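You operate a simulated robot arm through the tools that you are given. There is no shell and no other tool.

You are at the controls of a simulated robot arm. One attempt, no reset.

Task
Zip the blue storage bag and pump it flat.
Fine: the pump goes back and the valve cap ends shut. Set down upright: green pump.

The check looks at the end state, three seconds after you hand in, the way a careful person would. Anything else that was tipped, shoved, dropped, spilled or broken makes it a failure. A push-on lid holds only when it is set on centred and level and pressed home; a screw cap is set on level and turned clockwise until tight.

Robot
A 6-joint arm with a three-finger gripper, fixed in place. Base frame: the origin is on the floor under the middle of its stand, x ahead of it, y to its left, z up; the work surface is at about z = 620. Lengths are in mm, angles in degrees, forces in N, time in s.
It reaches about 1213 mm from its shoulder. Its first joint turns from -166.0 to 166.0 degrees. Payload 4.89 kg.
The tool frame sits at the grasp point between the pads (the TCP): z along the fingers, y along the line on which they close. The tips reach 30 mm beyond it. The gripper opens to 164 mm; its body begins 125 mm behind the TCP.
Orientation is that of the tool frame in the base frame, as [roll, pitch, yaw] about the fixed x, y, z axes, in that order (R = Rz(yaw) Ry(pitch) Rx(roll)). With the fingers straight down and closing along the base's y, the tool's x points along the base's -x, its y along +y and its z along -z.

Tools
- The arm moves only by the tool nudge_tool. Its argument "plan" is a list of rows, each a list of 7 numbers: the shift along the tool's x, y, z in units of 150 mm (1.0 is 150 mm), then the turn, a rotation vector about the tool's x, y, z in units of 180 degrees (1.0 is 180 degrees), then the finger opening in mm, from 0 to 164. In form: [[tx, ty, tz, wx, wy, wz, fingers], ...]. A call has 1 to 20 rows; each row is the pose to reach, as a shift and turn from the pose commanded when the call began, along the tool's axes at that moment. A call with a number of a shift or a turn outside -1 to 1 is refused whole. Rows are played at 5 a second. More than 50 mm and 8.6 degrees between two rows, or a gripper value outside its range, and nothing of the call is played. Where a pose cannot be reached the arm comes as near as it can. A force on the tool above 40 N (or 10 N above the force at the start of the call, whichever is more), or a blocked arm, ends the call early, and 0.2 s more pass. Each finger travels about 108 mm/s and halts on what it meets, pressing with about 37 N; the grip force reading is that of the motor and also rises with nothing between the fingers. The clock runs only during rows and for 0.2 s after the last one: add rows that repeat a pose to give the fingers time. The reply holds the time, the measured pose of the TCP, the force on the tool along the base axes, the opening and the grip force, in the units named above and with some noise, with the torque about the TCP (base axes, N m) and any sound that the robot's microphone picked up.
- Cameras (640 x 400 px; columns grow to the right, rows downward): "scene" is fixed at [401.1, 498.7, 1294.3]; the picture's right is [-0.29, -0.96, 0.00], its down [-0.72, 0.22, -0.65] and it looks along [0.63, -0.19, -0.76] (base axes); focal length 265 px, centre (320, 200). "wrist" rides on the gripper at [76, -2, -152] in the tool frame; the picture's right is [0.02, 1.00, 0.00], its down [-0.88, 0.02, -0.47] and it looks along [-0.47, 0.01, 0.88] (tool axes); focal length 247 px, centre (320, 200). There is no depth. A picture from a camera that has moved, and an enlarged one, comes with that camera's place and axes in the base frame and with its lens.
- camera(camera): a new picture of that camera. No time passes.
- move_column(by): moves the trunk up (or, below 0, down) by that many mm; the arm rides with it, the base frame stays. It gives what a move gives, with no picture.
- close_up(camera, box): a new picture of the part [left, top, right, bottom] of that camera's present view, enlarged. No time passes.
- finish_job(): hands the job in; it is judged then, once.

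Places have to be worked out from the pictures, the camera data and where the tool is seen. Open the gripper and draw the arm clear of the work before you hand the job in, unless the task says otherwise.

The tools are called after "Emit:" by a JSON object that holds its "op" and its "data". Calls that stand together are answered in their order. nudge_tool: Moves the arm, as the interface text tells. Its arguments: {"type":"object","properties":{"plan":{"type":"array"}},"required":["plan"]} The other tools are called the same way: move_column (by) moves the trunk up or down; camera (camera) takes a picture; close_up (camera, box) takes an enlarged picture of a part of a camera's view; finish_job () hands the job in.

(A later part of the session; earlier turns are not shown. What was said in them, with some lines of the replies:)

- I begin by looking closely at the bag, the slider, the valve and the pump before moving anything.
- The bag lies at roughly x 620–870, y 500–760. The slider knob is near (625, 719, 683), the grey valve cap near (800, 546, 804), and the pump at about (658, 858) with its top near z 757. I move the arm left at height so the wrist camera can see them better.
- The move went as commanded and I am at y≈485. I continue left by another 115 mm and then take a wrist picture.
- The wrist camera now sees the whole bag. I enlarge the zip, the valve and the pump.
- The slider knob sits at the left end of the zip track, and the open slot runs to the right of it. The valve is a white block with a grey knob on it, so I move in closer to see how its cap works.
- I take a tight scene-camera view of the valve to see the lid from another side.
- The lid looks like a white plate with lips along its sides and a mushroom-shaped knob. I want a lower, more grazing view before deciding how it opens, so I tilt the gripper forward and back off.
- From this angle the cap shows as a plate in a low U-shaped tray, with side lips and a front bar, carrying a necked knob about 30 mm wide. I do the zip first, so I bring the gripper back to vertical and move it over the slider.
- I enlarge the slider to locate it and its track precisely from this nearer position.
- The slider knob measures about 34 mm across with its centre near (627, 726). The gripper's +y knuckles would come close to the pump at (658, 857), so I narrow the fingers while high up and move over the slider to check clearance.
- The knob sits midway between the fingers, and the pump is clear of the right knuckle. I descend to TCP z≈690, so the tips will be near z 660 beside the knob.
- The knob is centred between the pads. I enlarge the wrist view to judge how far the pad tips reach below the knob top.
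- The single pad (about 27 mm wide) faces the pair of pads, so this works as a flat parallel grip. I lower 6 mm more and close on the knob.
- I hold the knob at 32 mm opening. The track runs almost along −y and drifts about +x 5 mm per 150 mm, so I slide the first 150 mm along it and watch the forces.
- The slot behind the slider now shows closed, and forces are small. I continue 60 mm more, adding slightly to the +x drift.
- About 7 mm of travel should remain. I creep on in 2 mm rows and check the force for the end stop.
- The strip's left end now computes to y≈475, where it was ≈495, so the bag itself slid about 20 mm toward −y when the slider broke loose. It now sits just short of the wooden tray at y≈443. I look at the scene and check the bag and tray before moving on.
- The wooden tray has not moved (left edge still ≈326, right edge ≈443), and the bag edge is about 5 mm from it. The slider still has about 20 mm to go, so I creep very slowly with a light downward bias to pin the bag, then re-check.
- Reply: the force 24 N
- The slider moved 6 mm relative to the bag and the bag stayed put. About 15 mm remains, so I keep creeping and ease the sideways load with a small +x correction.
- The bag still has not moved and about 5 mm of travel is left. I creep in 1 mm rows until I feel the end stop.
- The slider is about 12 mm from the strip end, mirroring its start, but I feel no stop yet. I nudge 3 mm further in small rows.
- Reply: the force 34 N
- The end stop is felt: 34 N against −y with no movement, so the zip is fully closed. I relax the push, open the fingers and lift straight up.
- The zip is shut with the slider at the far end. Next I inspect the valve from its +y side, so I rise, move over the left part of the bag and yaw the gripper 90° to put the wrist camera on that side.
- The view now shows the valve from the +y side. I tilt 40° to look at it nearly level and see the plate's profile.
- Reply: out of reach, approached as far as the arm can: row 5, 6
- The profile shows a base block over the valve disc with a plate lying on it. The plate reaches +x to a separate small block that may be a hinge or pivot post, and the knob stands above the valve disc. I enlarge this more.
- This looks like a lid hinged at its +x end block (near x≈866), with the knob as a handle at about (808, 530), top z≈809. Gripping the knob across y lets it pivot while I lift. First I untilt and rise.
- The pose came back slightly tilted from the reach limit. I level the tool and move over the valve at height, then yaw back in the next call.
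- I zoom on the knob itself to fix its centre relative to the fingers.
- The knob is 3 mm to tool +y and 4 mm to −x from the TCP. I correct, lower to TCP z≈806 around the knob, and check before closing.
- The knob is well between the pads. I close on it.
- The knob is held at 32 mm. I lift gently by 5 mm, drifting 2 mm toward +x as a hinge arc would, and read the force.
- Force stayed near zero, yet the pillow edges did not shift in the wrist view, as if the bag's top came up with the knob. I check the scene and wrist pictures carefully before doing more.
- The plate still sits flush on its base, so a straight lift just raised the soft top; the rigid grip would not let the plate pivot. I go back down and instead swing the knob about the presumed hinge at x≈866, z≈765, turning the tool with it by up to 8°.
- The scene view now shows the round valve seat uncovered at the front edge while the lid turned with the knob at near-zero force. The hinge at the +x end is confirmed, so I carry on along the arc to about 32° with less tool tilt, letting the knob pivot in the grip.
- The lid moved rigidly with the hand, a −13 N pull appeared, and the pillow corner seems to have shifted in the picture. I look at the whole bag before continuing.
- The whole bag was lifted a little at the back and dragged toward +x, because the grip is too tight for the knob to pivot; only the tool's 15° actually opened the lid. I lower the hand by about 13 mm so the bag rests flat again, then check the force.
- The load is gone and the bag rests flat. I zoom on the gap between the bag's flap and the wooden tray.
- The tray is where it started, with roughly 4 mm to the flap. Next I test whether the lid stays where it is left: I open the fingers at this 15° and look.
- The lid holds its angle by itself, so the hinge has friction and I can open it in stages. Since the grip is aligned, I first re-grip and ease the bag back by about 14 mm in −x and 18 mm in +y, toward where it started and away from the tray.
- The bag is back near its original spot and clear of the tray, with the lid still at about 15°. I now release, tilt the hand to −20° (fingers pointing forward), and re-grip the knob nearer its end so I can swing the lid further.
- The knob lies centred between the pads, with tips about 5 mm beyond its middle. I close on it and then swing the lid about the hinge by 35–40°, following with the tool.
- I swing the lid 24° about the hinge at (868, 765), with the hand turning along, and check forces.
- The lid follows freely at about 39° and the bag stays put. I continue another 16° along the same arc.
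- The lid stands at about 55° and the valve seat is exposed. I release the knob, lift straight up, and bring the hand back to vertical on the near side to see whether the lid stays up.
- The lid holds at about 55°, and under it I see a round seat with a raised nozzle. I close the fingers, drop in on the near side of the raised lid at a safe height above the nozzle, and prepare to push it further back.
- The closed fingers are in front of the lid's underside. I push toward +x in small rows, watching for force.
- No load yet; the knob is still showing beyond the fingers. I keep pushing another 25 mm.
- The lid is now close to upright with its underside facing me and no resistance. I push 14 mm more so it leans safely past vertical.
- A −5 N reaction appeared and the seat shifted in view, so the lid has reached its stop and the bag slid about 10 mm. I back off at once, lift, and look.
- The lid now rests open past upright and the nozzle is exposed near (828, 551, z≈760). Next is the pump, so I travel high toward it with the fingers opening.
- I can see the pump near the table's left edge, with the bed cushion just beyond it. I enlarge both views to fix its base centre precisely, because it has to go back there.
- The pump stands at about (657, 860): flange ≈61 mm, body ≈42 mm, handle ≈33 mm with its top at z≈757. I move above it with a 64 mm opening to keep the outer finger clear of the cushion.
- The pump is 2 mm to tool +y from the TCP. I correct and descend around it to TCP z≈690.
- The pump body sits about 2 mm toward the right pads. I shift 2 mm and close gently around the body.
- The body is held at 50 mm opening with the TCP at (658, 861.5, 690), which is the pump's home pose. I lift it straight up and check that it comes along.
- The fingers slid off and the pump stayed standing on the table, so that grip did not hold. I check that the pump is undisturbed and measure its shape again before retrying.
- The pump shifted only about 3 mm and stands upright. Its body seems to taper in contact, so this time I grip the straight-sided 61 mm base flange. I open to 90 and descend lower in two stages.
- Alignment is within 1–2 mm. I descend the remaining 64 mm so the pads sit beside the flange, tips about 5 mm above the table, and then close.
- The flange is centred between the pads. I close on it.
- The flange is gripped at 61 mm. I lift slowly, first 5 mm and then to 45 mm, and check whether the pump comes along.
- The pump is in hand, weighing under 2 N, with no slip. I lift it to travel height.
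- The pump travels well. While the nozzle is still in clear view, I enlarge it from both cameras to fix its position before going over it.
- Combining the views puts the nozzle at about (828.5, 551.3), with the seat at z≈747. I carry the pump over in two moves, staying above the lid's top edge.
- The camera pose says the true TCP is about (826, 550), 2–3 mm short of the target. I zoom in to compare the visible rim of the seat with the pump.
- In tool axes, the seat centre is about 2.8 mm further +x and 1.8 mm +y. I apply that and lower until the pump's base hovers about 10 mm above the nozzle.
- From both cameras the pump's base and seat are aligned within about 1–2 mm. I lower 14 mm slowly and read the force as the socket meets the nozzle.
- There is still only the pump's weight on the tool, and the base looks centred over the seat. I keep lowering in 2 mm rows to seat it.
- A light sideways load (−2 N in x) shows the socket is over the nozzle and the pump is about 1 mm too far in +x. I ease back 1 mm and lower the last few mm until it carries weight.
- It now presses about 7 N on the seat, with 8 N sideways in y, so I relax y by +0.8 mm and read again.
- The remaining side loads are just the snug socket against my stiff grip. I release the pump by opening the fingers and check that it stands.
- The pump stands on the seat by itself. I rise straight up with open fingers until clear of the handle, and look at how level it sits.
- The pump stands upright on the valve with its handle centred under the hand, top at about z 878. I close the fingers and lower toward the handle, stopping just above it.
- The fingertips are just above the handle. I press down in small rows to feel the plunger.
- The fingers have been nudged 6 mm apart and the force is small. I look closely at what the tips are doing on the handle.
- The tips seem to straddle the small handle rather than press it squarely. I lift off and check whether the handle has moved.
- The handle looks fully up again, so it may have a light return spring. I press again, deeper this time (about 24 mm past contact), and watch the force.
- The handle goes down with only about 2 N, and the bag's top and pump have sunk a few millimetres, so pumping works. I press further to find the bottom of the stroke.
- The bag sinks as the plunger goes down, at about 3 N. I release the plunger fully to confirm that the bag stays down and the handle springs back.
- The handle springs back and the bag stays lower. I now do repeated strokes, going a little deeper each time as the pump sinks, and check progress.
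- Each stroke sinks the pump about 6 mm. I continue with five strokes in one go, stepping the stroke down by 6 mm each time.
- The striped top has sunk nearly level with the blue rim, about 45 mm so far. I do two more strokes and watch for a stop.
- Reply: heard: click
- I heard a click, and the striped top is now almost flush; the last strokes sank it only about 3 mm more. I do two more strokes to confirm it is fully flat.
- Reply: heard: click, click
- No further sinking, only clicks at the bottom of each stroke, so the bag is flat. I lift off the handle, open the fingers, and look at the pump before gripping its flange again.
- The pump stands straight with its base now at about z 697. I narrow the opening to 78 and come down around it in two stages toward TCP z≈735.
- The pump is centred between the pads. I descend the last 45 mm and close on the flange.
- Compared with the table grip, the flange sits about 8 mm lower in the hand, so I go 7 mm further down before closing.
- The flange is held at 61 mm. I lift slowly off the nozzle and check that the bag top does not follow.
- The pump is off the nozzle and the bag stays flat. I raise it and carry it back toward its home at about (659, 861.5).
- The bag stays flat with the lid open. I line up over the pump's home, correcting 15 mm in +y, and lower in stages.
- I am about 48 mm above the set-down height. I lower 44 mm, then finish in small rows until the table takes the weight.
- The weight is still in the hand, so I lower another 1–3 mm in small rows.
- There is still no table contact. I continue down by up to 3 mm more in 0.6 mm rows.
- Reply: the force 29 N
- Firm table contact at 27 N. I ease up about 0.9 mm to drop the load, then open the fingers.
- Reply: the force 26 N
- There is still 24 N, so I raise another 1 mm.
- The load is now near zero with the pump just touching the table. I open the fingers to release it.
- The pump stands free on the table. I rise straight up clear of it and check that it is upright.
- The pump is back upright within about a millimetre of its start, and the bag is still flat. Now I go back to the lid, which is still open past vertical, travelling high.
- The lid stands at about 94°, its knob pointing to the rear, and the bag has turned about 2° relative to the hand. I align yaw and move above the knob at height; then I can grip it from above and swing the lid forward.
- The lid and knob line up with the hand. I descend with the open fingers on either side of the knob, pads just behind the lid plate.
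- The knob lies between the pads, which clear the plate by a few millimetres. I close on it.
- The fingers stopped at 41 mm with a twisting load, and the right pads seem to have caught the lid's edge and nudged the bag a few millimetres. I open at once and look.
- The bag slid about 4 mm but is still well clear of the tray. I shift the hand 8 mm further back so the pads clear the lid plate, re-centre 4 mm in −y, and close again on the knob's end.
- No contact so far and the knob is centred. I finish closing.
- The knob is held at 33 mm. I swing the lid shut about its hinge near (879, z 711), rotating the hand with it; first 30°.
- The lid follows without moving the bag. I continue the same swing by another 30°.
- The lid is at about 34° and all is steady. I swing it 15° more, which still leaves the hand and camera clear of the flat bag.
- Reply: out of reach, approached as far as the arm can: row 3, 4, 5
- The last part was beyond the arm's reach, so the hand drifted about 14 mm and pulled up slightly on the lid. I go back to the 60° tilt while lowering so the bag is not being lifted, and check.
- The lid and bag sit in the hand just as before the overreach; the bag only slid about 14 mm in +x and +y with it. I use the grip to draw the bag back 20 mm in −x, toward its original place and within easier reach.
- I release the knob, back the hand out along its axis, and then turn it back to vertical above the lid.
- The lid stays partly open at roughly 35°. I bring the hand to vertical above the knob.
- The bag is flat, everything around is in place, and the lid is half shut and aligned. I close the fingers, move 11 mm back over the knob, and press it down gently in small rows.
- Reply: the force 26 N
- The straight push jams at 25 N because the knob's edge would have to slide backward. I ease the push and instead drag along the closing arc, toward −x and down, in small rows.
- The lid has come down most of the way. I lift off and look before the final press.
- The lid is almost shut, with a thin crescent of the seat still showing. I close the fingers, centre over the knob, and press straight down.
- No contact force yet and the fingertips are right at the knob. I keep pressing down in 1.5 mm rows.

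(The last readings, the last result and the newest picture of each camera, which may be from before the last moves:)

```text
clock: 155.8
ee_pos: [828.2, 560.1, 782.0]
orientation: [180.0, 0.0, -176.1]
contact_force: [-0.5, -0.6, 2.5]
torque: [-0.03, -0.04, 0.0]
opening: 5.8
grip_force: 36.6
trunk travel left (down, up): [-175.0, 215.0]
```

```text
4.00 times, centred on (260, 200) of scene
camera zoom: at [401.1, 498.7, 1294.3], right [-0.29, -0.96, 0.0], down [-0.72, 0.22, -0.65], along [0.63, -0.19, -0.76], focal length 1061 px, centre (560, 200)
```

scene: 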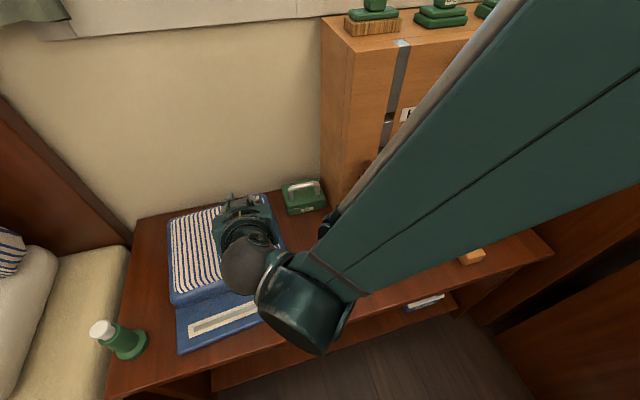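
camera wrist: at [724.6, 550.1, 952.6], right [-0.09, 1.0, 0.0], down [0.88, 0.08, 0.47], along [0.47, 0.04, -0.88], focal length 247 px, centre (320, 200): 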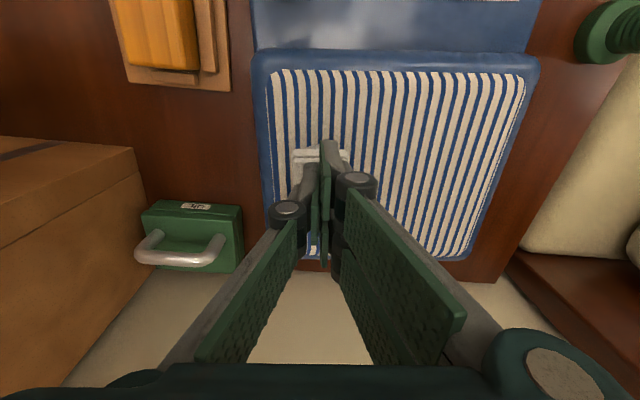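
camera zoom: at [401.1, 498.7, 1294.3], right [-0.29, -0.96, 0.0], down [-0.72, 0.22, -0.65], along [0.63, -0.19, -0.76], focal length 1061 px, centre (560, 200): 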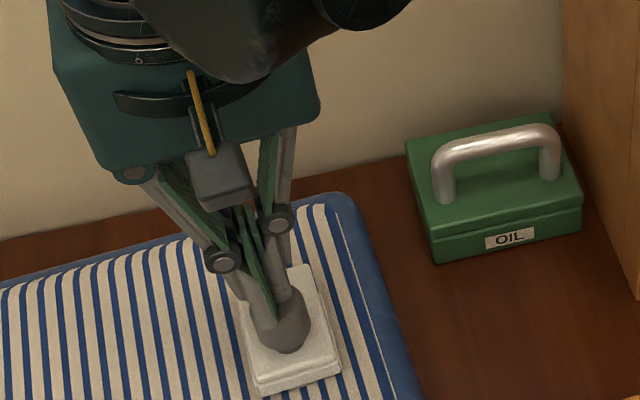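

The lid is now down with the seat covered, at 2.5 N. I press further, aiming for a firm seating force.

Emit:
{"op": "nudge_tool", "data": {"plan": [[0, 0, 0.01, 0, 0, 0, 0], [0, 0, 0.02, 0, 0, 0, 0], [0, 0, 0.03, 0, 0, 0, 0], [0, 0, 0.04, 0, 0, 0, 0], [0, 0, 0.04, 0, 0, 0, 0]]}}

Emit:
{"op": "close_up", "data": {"camera": "scene", "box": [210, 150, 310, 250]}}

```text
clock: 156.6
ee_pos: [827.1, 560.4, 780.6]
orientation: [179.9, 0.1, -175.9]
contact_force: [0.1, -1.1, 28.7]
torque: [0.01, -0.08, -0.09]
opening: 5.9
grip_force: 36.5
trunk travel left (down, up): [-175.0, 215.0]
stopped in row 4: the force on the tool passed its limit at 43 N (the readings are from after the stop); the commanded pose is now the measured one
```

```text
4.00 times, centred on (260, 200) of scene
camera zoom: at [401.1, 498.7, 1294.3], right [-0.29, -0.96, 0.0], down [-0.72, 0.22, -0.65], along [0.63, -0.19, -0.76], focal length 1061 px, centre (560, 200)
```

zoom: 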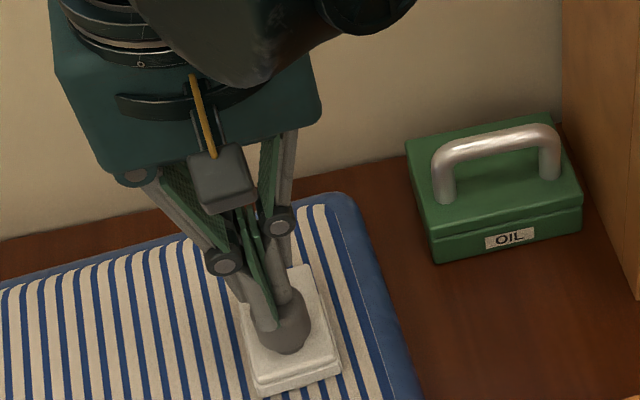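

The lid bottomed firmly at 43 N. I lift straight off and inspect it from both cameras.

Emit:
{"op": "nudge_tool", "data": {"plan": [[0, 0, -0.03, 0, 0, 0, 0], [0, 0, -0.15, 0, 0, 0, 0], [0, 0, -0.35, 0, 0, 0, 0], [0, 0, -0.6, 0, 0, 0, 0], [0.1, 0, -0.8, 0, 0, 0, 30], [0.2, 0, -0.9, 0, 0, 0, 60], [0.2, 0, -0.9, 0, 0, 0, 60]]}}

Emit:
{"op": "camera", "data": {"camera": "wrist"}}

Emit:
{"op": "close_up", "data": {"camera": "wrist", "box": [270, 120, 370, 200]}}

Emit:
{"op": "close_up", "data": {"camera": "scene", "box": [220, 170, 300, 250]}}

Emit:
{"op": "close_up", "data": {"camera": "scene", "box": [80, 170, 360, 380]}}

```text
clock: 158.2
ee_pos: [797.9, 558.4, 915.5]
orientation: [180.0, 0.1, -175.8]
contact_force: [-0.4, 0.7, 0.2]
torque: [0.01, -0.04, 0.01]
opening: 60.2
grip_force: 0.0
trunk travel left (down, up): [-175.0, 215.0]
```

```text
taken
camera wrist: at [723.7, 551.3, 1068.5], right [-0.09, 1.0, 0.0], down [0.88, 0.08, 0.47], along [0.47, 0.05, -0.88], focal length 247 px, centre (320, 200)
```

wrist: 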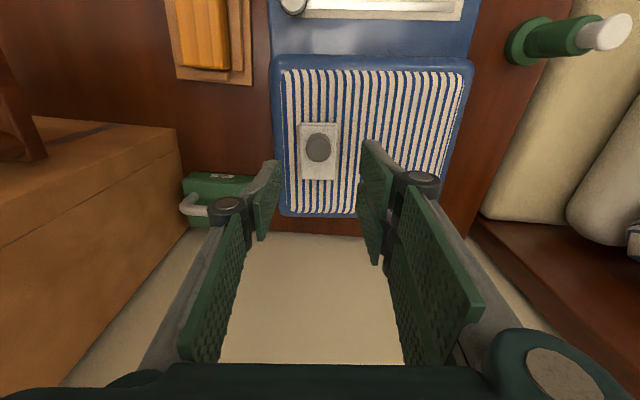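

```text
5.00 times, centred on (320, 160) of wrist
camera zoom: at [723.7, 551.3, 1068.5], right [-0.09, 1.0, 0.0], down [0.88, 0.08, 0.47], along [0.47, 0.05, -0.88], focal length 1235 px, centre (320, 400)
```

zoom: 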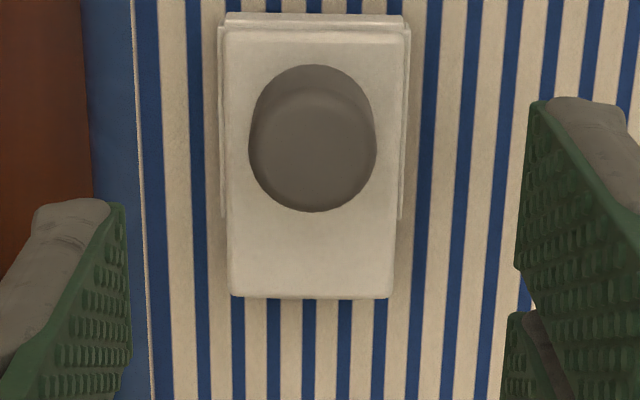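

```text
5.00 times, centred on (260, 210) of scene
camera zoom: at [401.1, 498.7, 1294.3], right [-0.29, -0.96, 0.0], down [-0.72, 0.22, -0.65], along [0.63, -0.19, -0.76], focal length 1326 px, centre (620, 150)
```

zoom: 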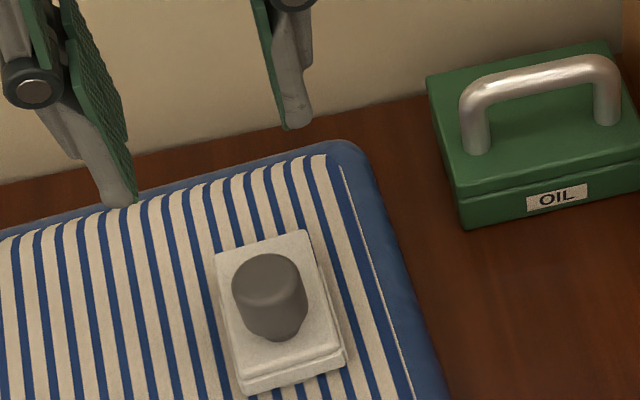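

```text
1.90 times, centred on (220, 275) of scene
camera zoom: at [401.1, 498.7, 1294.3], right [-0.29, -0.96, 0.0], down [-0.72, 0.22, -0.65], along [0.63, -0.19, -0.76], focal length 505 px, centre (510, 57)
```

zoom: 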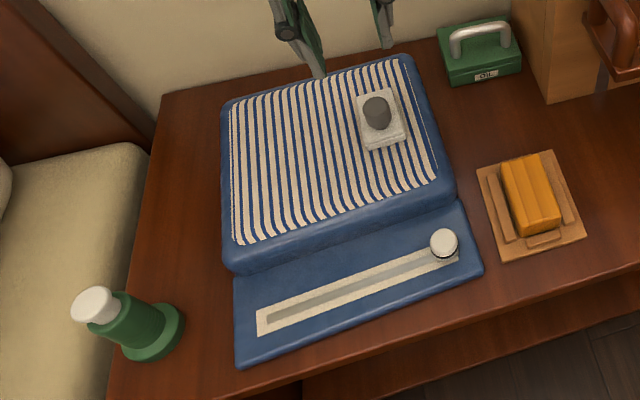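

The lid lies flush like at the start, the bag is flat, and the pump is upright in its place. I check the slider end and the tray closely once more.

Emit:
{"op": "close_up", "data": {"camera": "scene", "box": [270, 225, 370, 315]}}

Emit:
{"op": "close_up", "data": {"camera": "scene", "box": [160, 280, 320, 380]}}

Emit:
{"op": "close_up", "data": {"camera": "scene", "box": [80, 305, 170, 375]}}

Emit:
{"op": "camera", "data": {"camera": "scene"}}

```text
4.44 times, centred on (320, 270) of scene
camera zoom: at [401.1, 498.7, 1294.3], right [-0.29, -0.96, 0.0], down [-0.72, 0.22, -0.65], along [0.63, -0.19, -0.76], focal length 1178 px, centre (320, -111)
```

zoom: 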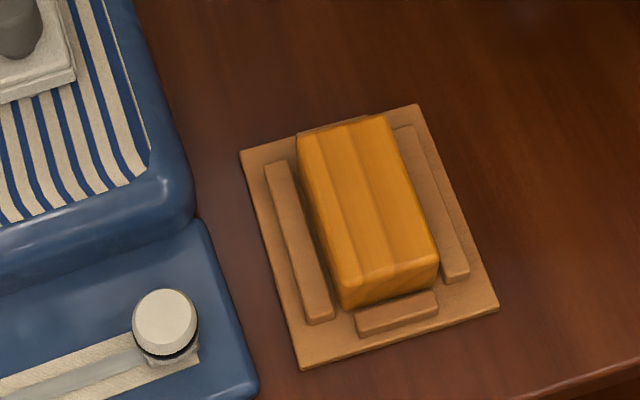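

```text
4.00 times, centred on (240, 330) of scene
camera zoom: at [401.1, 498.7, 1294.3], right [-0.29, -0.96, 0.0], down [-0.72, 0.22, -0.65], along [0.63, -0.19, -0.76], focal length 1061 px, centre (640, -320)
```

zoom: 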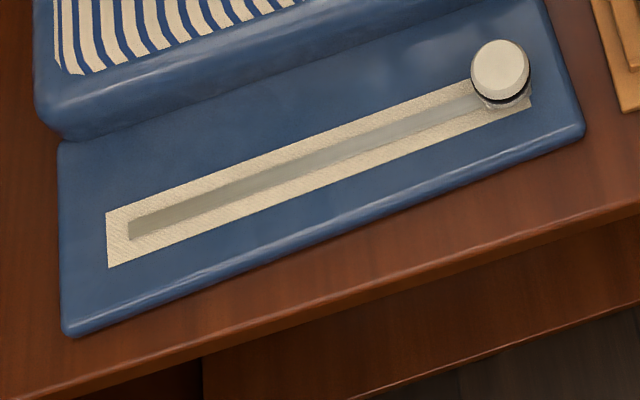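

```text
5.71 times, centred on (125, 340) of scene
camera zoom: at [401.1, 498.7, 1294.3], right [-0.29, -0.96, 0.0], down [-0.72, 0.22, -0.65], along [0.63, -0.19, -0.76], focal length 1515 px, centre (1434, -600)
```

zoom: 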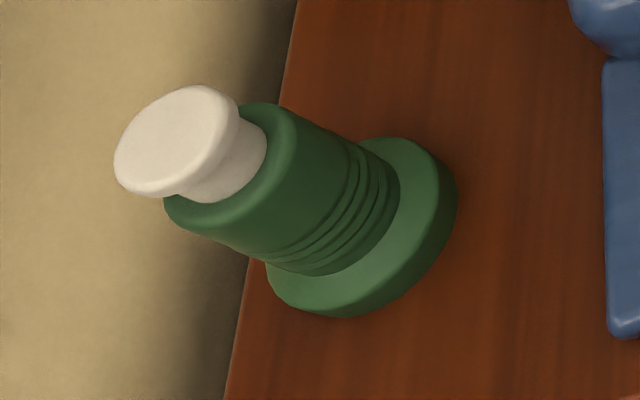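

```text
taken
```

scene: 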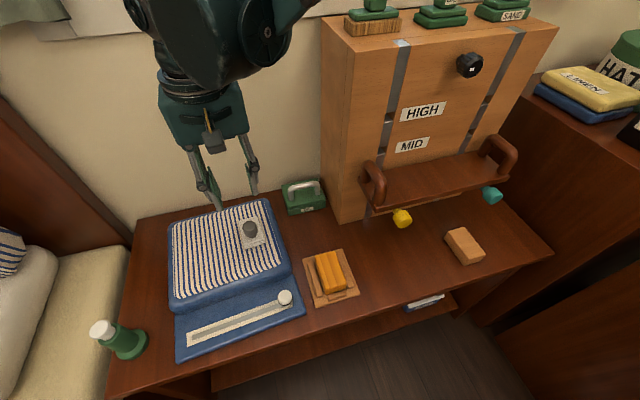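

Zip closed, bag flat, lid shut, pump and tray in place. I draw the arm up and back, clear of the work, with the gripper open.

Emit:
{"op": "nudge_tool", "data": {"plan": [[0.1, 0, -0.2, 0, 0, 0, 80], [0.3, -0.1, -0.4, 0, 0, 0, 100], [0.5, -0.2, -0.6, 0, 0, 0, 120], [0.7, -0.35, -0.8, 0, 0, 0, 140], [0.9, -0.5, -0.95, 0, 0, 0, 150], [1.0, -0.6, -1.0, 0, 0, 0, 160], [1.0, -0.6, -1.0, 0, 0, 0, 160]]}}

Emit:
{"op": "camera", "data": {"camera": "scene"}}

Emit:
{"op": "close_up", "data": {"camera": "scene", "box": [160, 180, 320, 370]}}

Emit:
{"op": "camera", "data": {"camera": "wrist"}}

```text
clock: 159.8
ee_pos: [652.9, 455.1, 1064.5]
orientation: [179.9, 0.1, -175.9]
contact_force: [-0.5, -0.3, 0.5]
torque: [0.06, -0.11, -0.03]
opening: 160.3
grip_force: 0.0
trunk travel left (down, up): [-175.0, 215.0]
```

```text
taken
```

scene: 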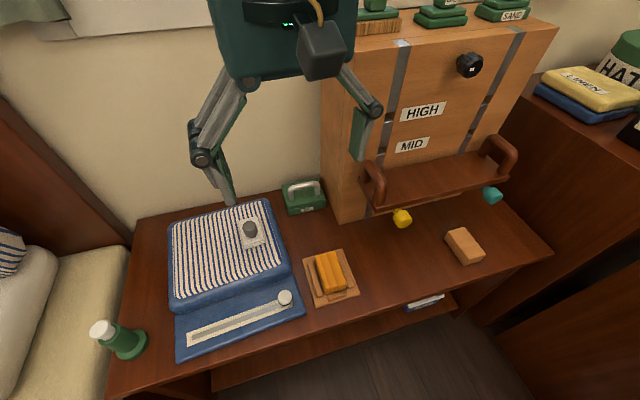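

```text
2.11 times, centred on (240, 275) of scene
camera zoom: at [401.1, 498.7, 1294.3], right [-0.29, -0.96, 0.0], down [-0.72, 0.22, -0.65], along [0.63, -0.19, -0.76], focal length 558 px, centre (488, 42)
```

zoom: 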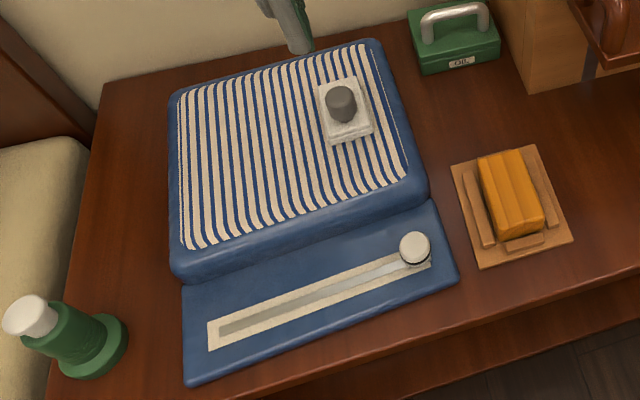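

```text
taken
camera wrist: at [578.2, 449.0, 1218.7], right [-0.09, 1.0, 0.0], down [0.88, 0.08, 0.47], along [0.47, 0.05, -0.88], focal length 247 px, centre (320, 200)
```

wrist: 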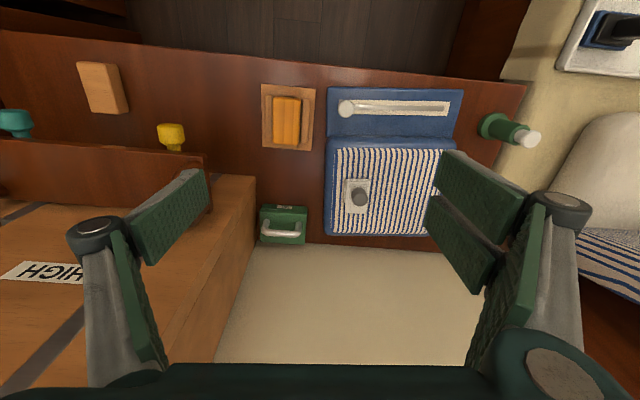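

The bag is zipped, flat and capped, the pump stands upright where it began, and the tray and box look undisturbed. The arm is clear with the gripper open, so I hand in the job.

Emit:
{"op": "finish_job", "data": {}}

```text
The job is handed in.
```

I zipped the blue storage bag shut, pumped it flat and closed the valve cap. The green pump is back upright in its place, within a millimetre or so of where it started. I've handed the job in; no verdict has come back yet.

- **Zip:** the slider is at the far end of its track, where I felt a firm stop.
- **Bag:** repeated pump strokes lowered the striped top until it sat level with the blue rim and stopped sinking. It was still flat after the pump came off.
- **Valve cap:** I swung the hinged lid back down and pressed it shut with about 43 N. I heard no click, but the lid lies flush, as it did at the start.
- **Bag position:** the bag slid several times while I worked the zip and lid. I pulled it most of the way back, and it ended roughly 10–15 mm from where it started, and slightly turned. It came within about 4 mm of the wooden tray at one point, but the tray did not move.
- **Pump:** my first grip on the pump slipped off, but it stayed standing and shifted only about 3 mm. I corrected that when I put it back.

The arm is raised clear of the table with the gripper open. In the last pictures the tray and everything else on the table look undisturbed.
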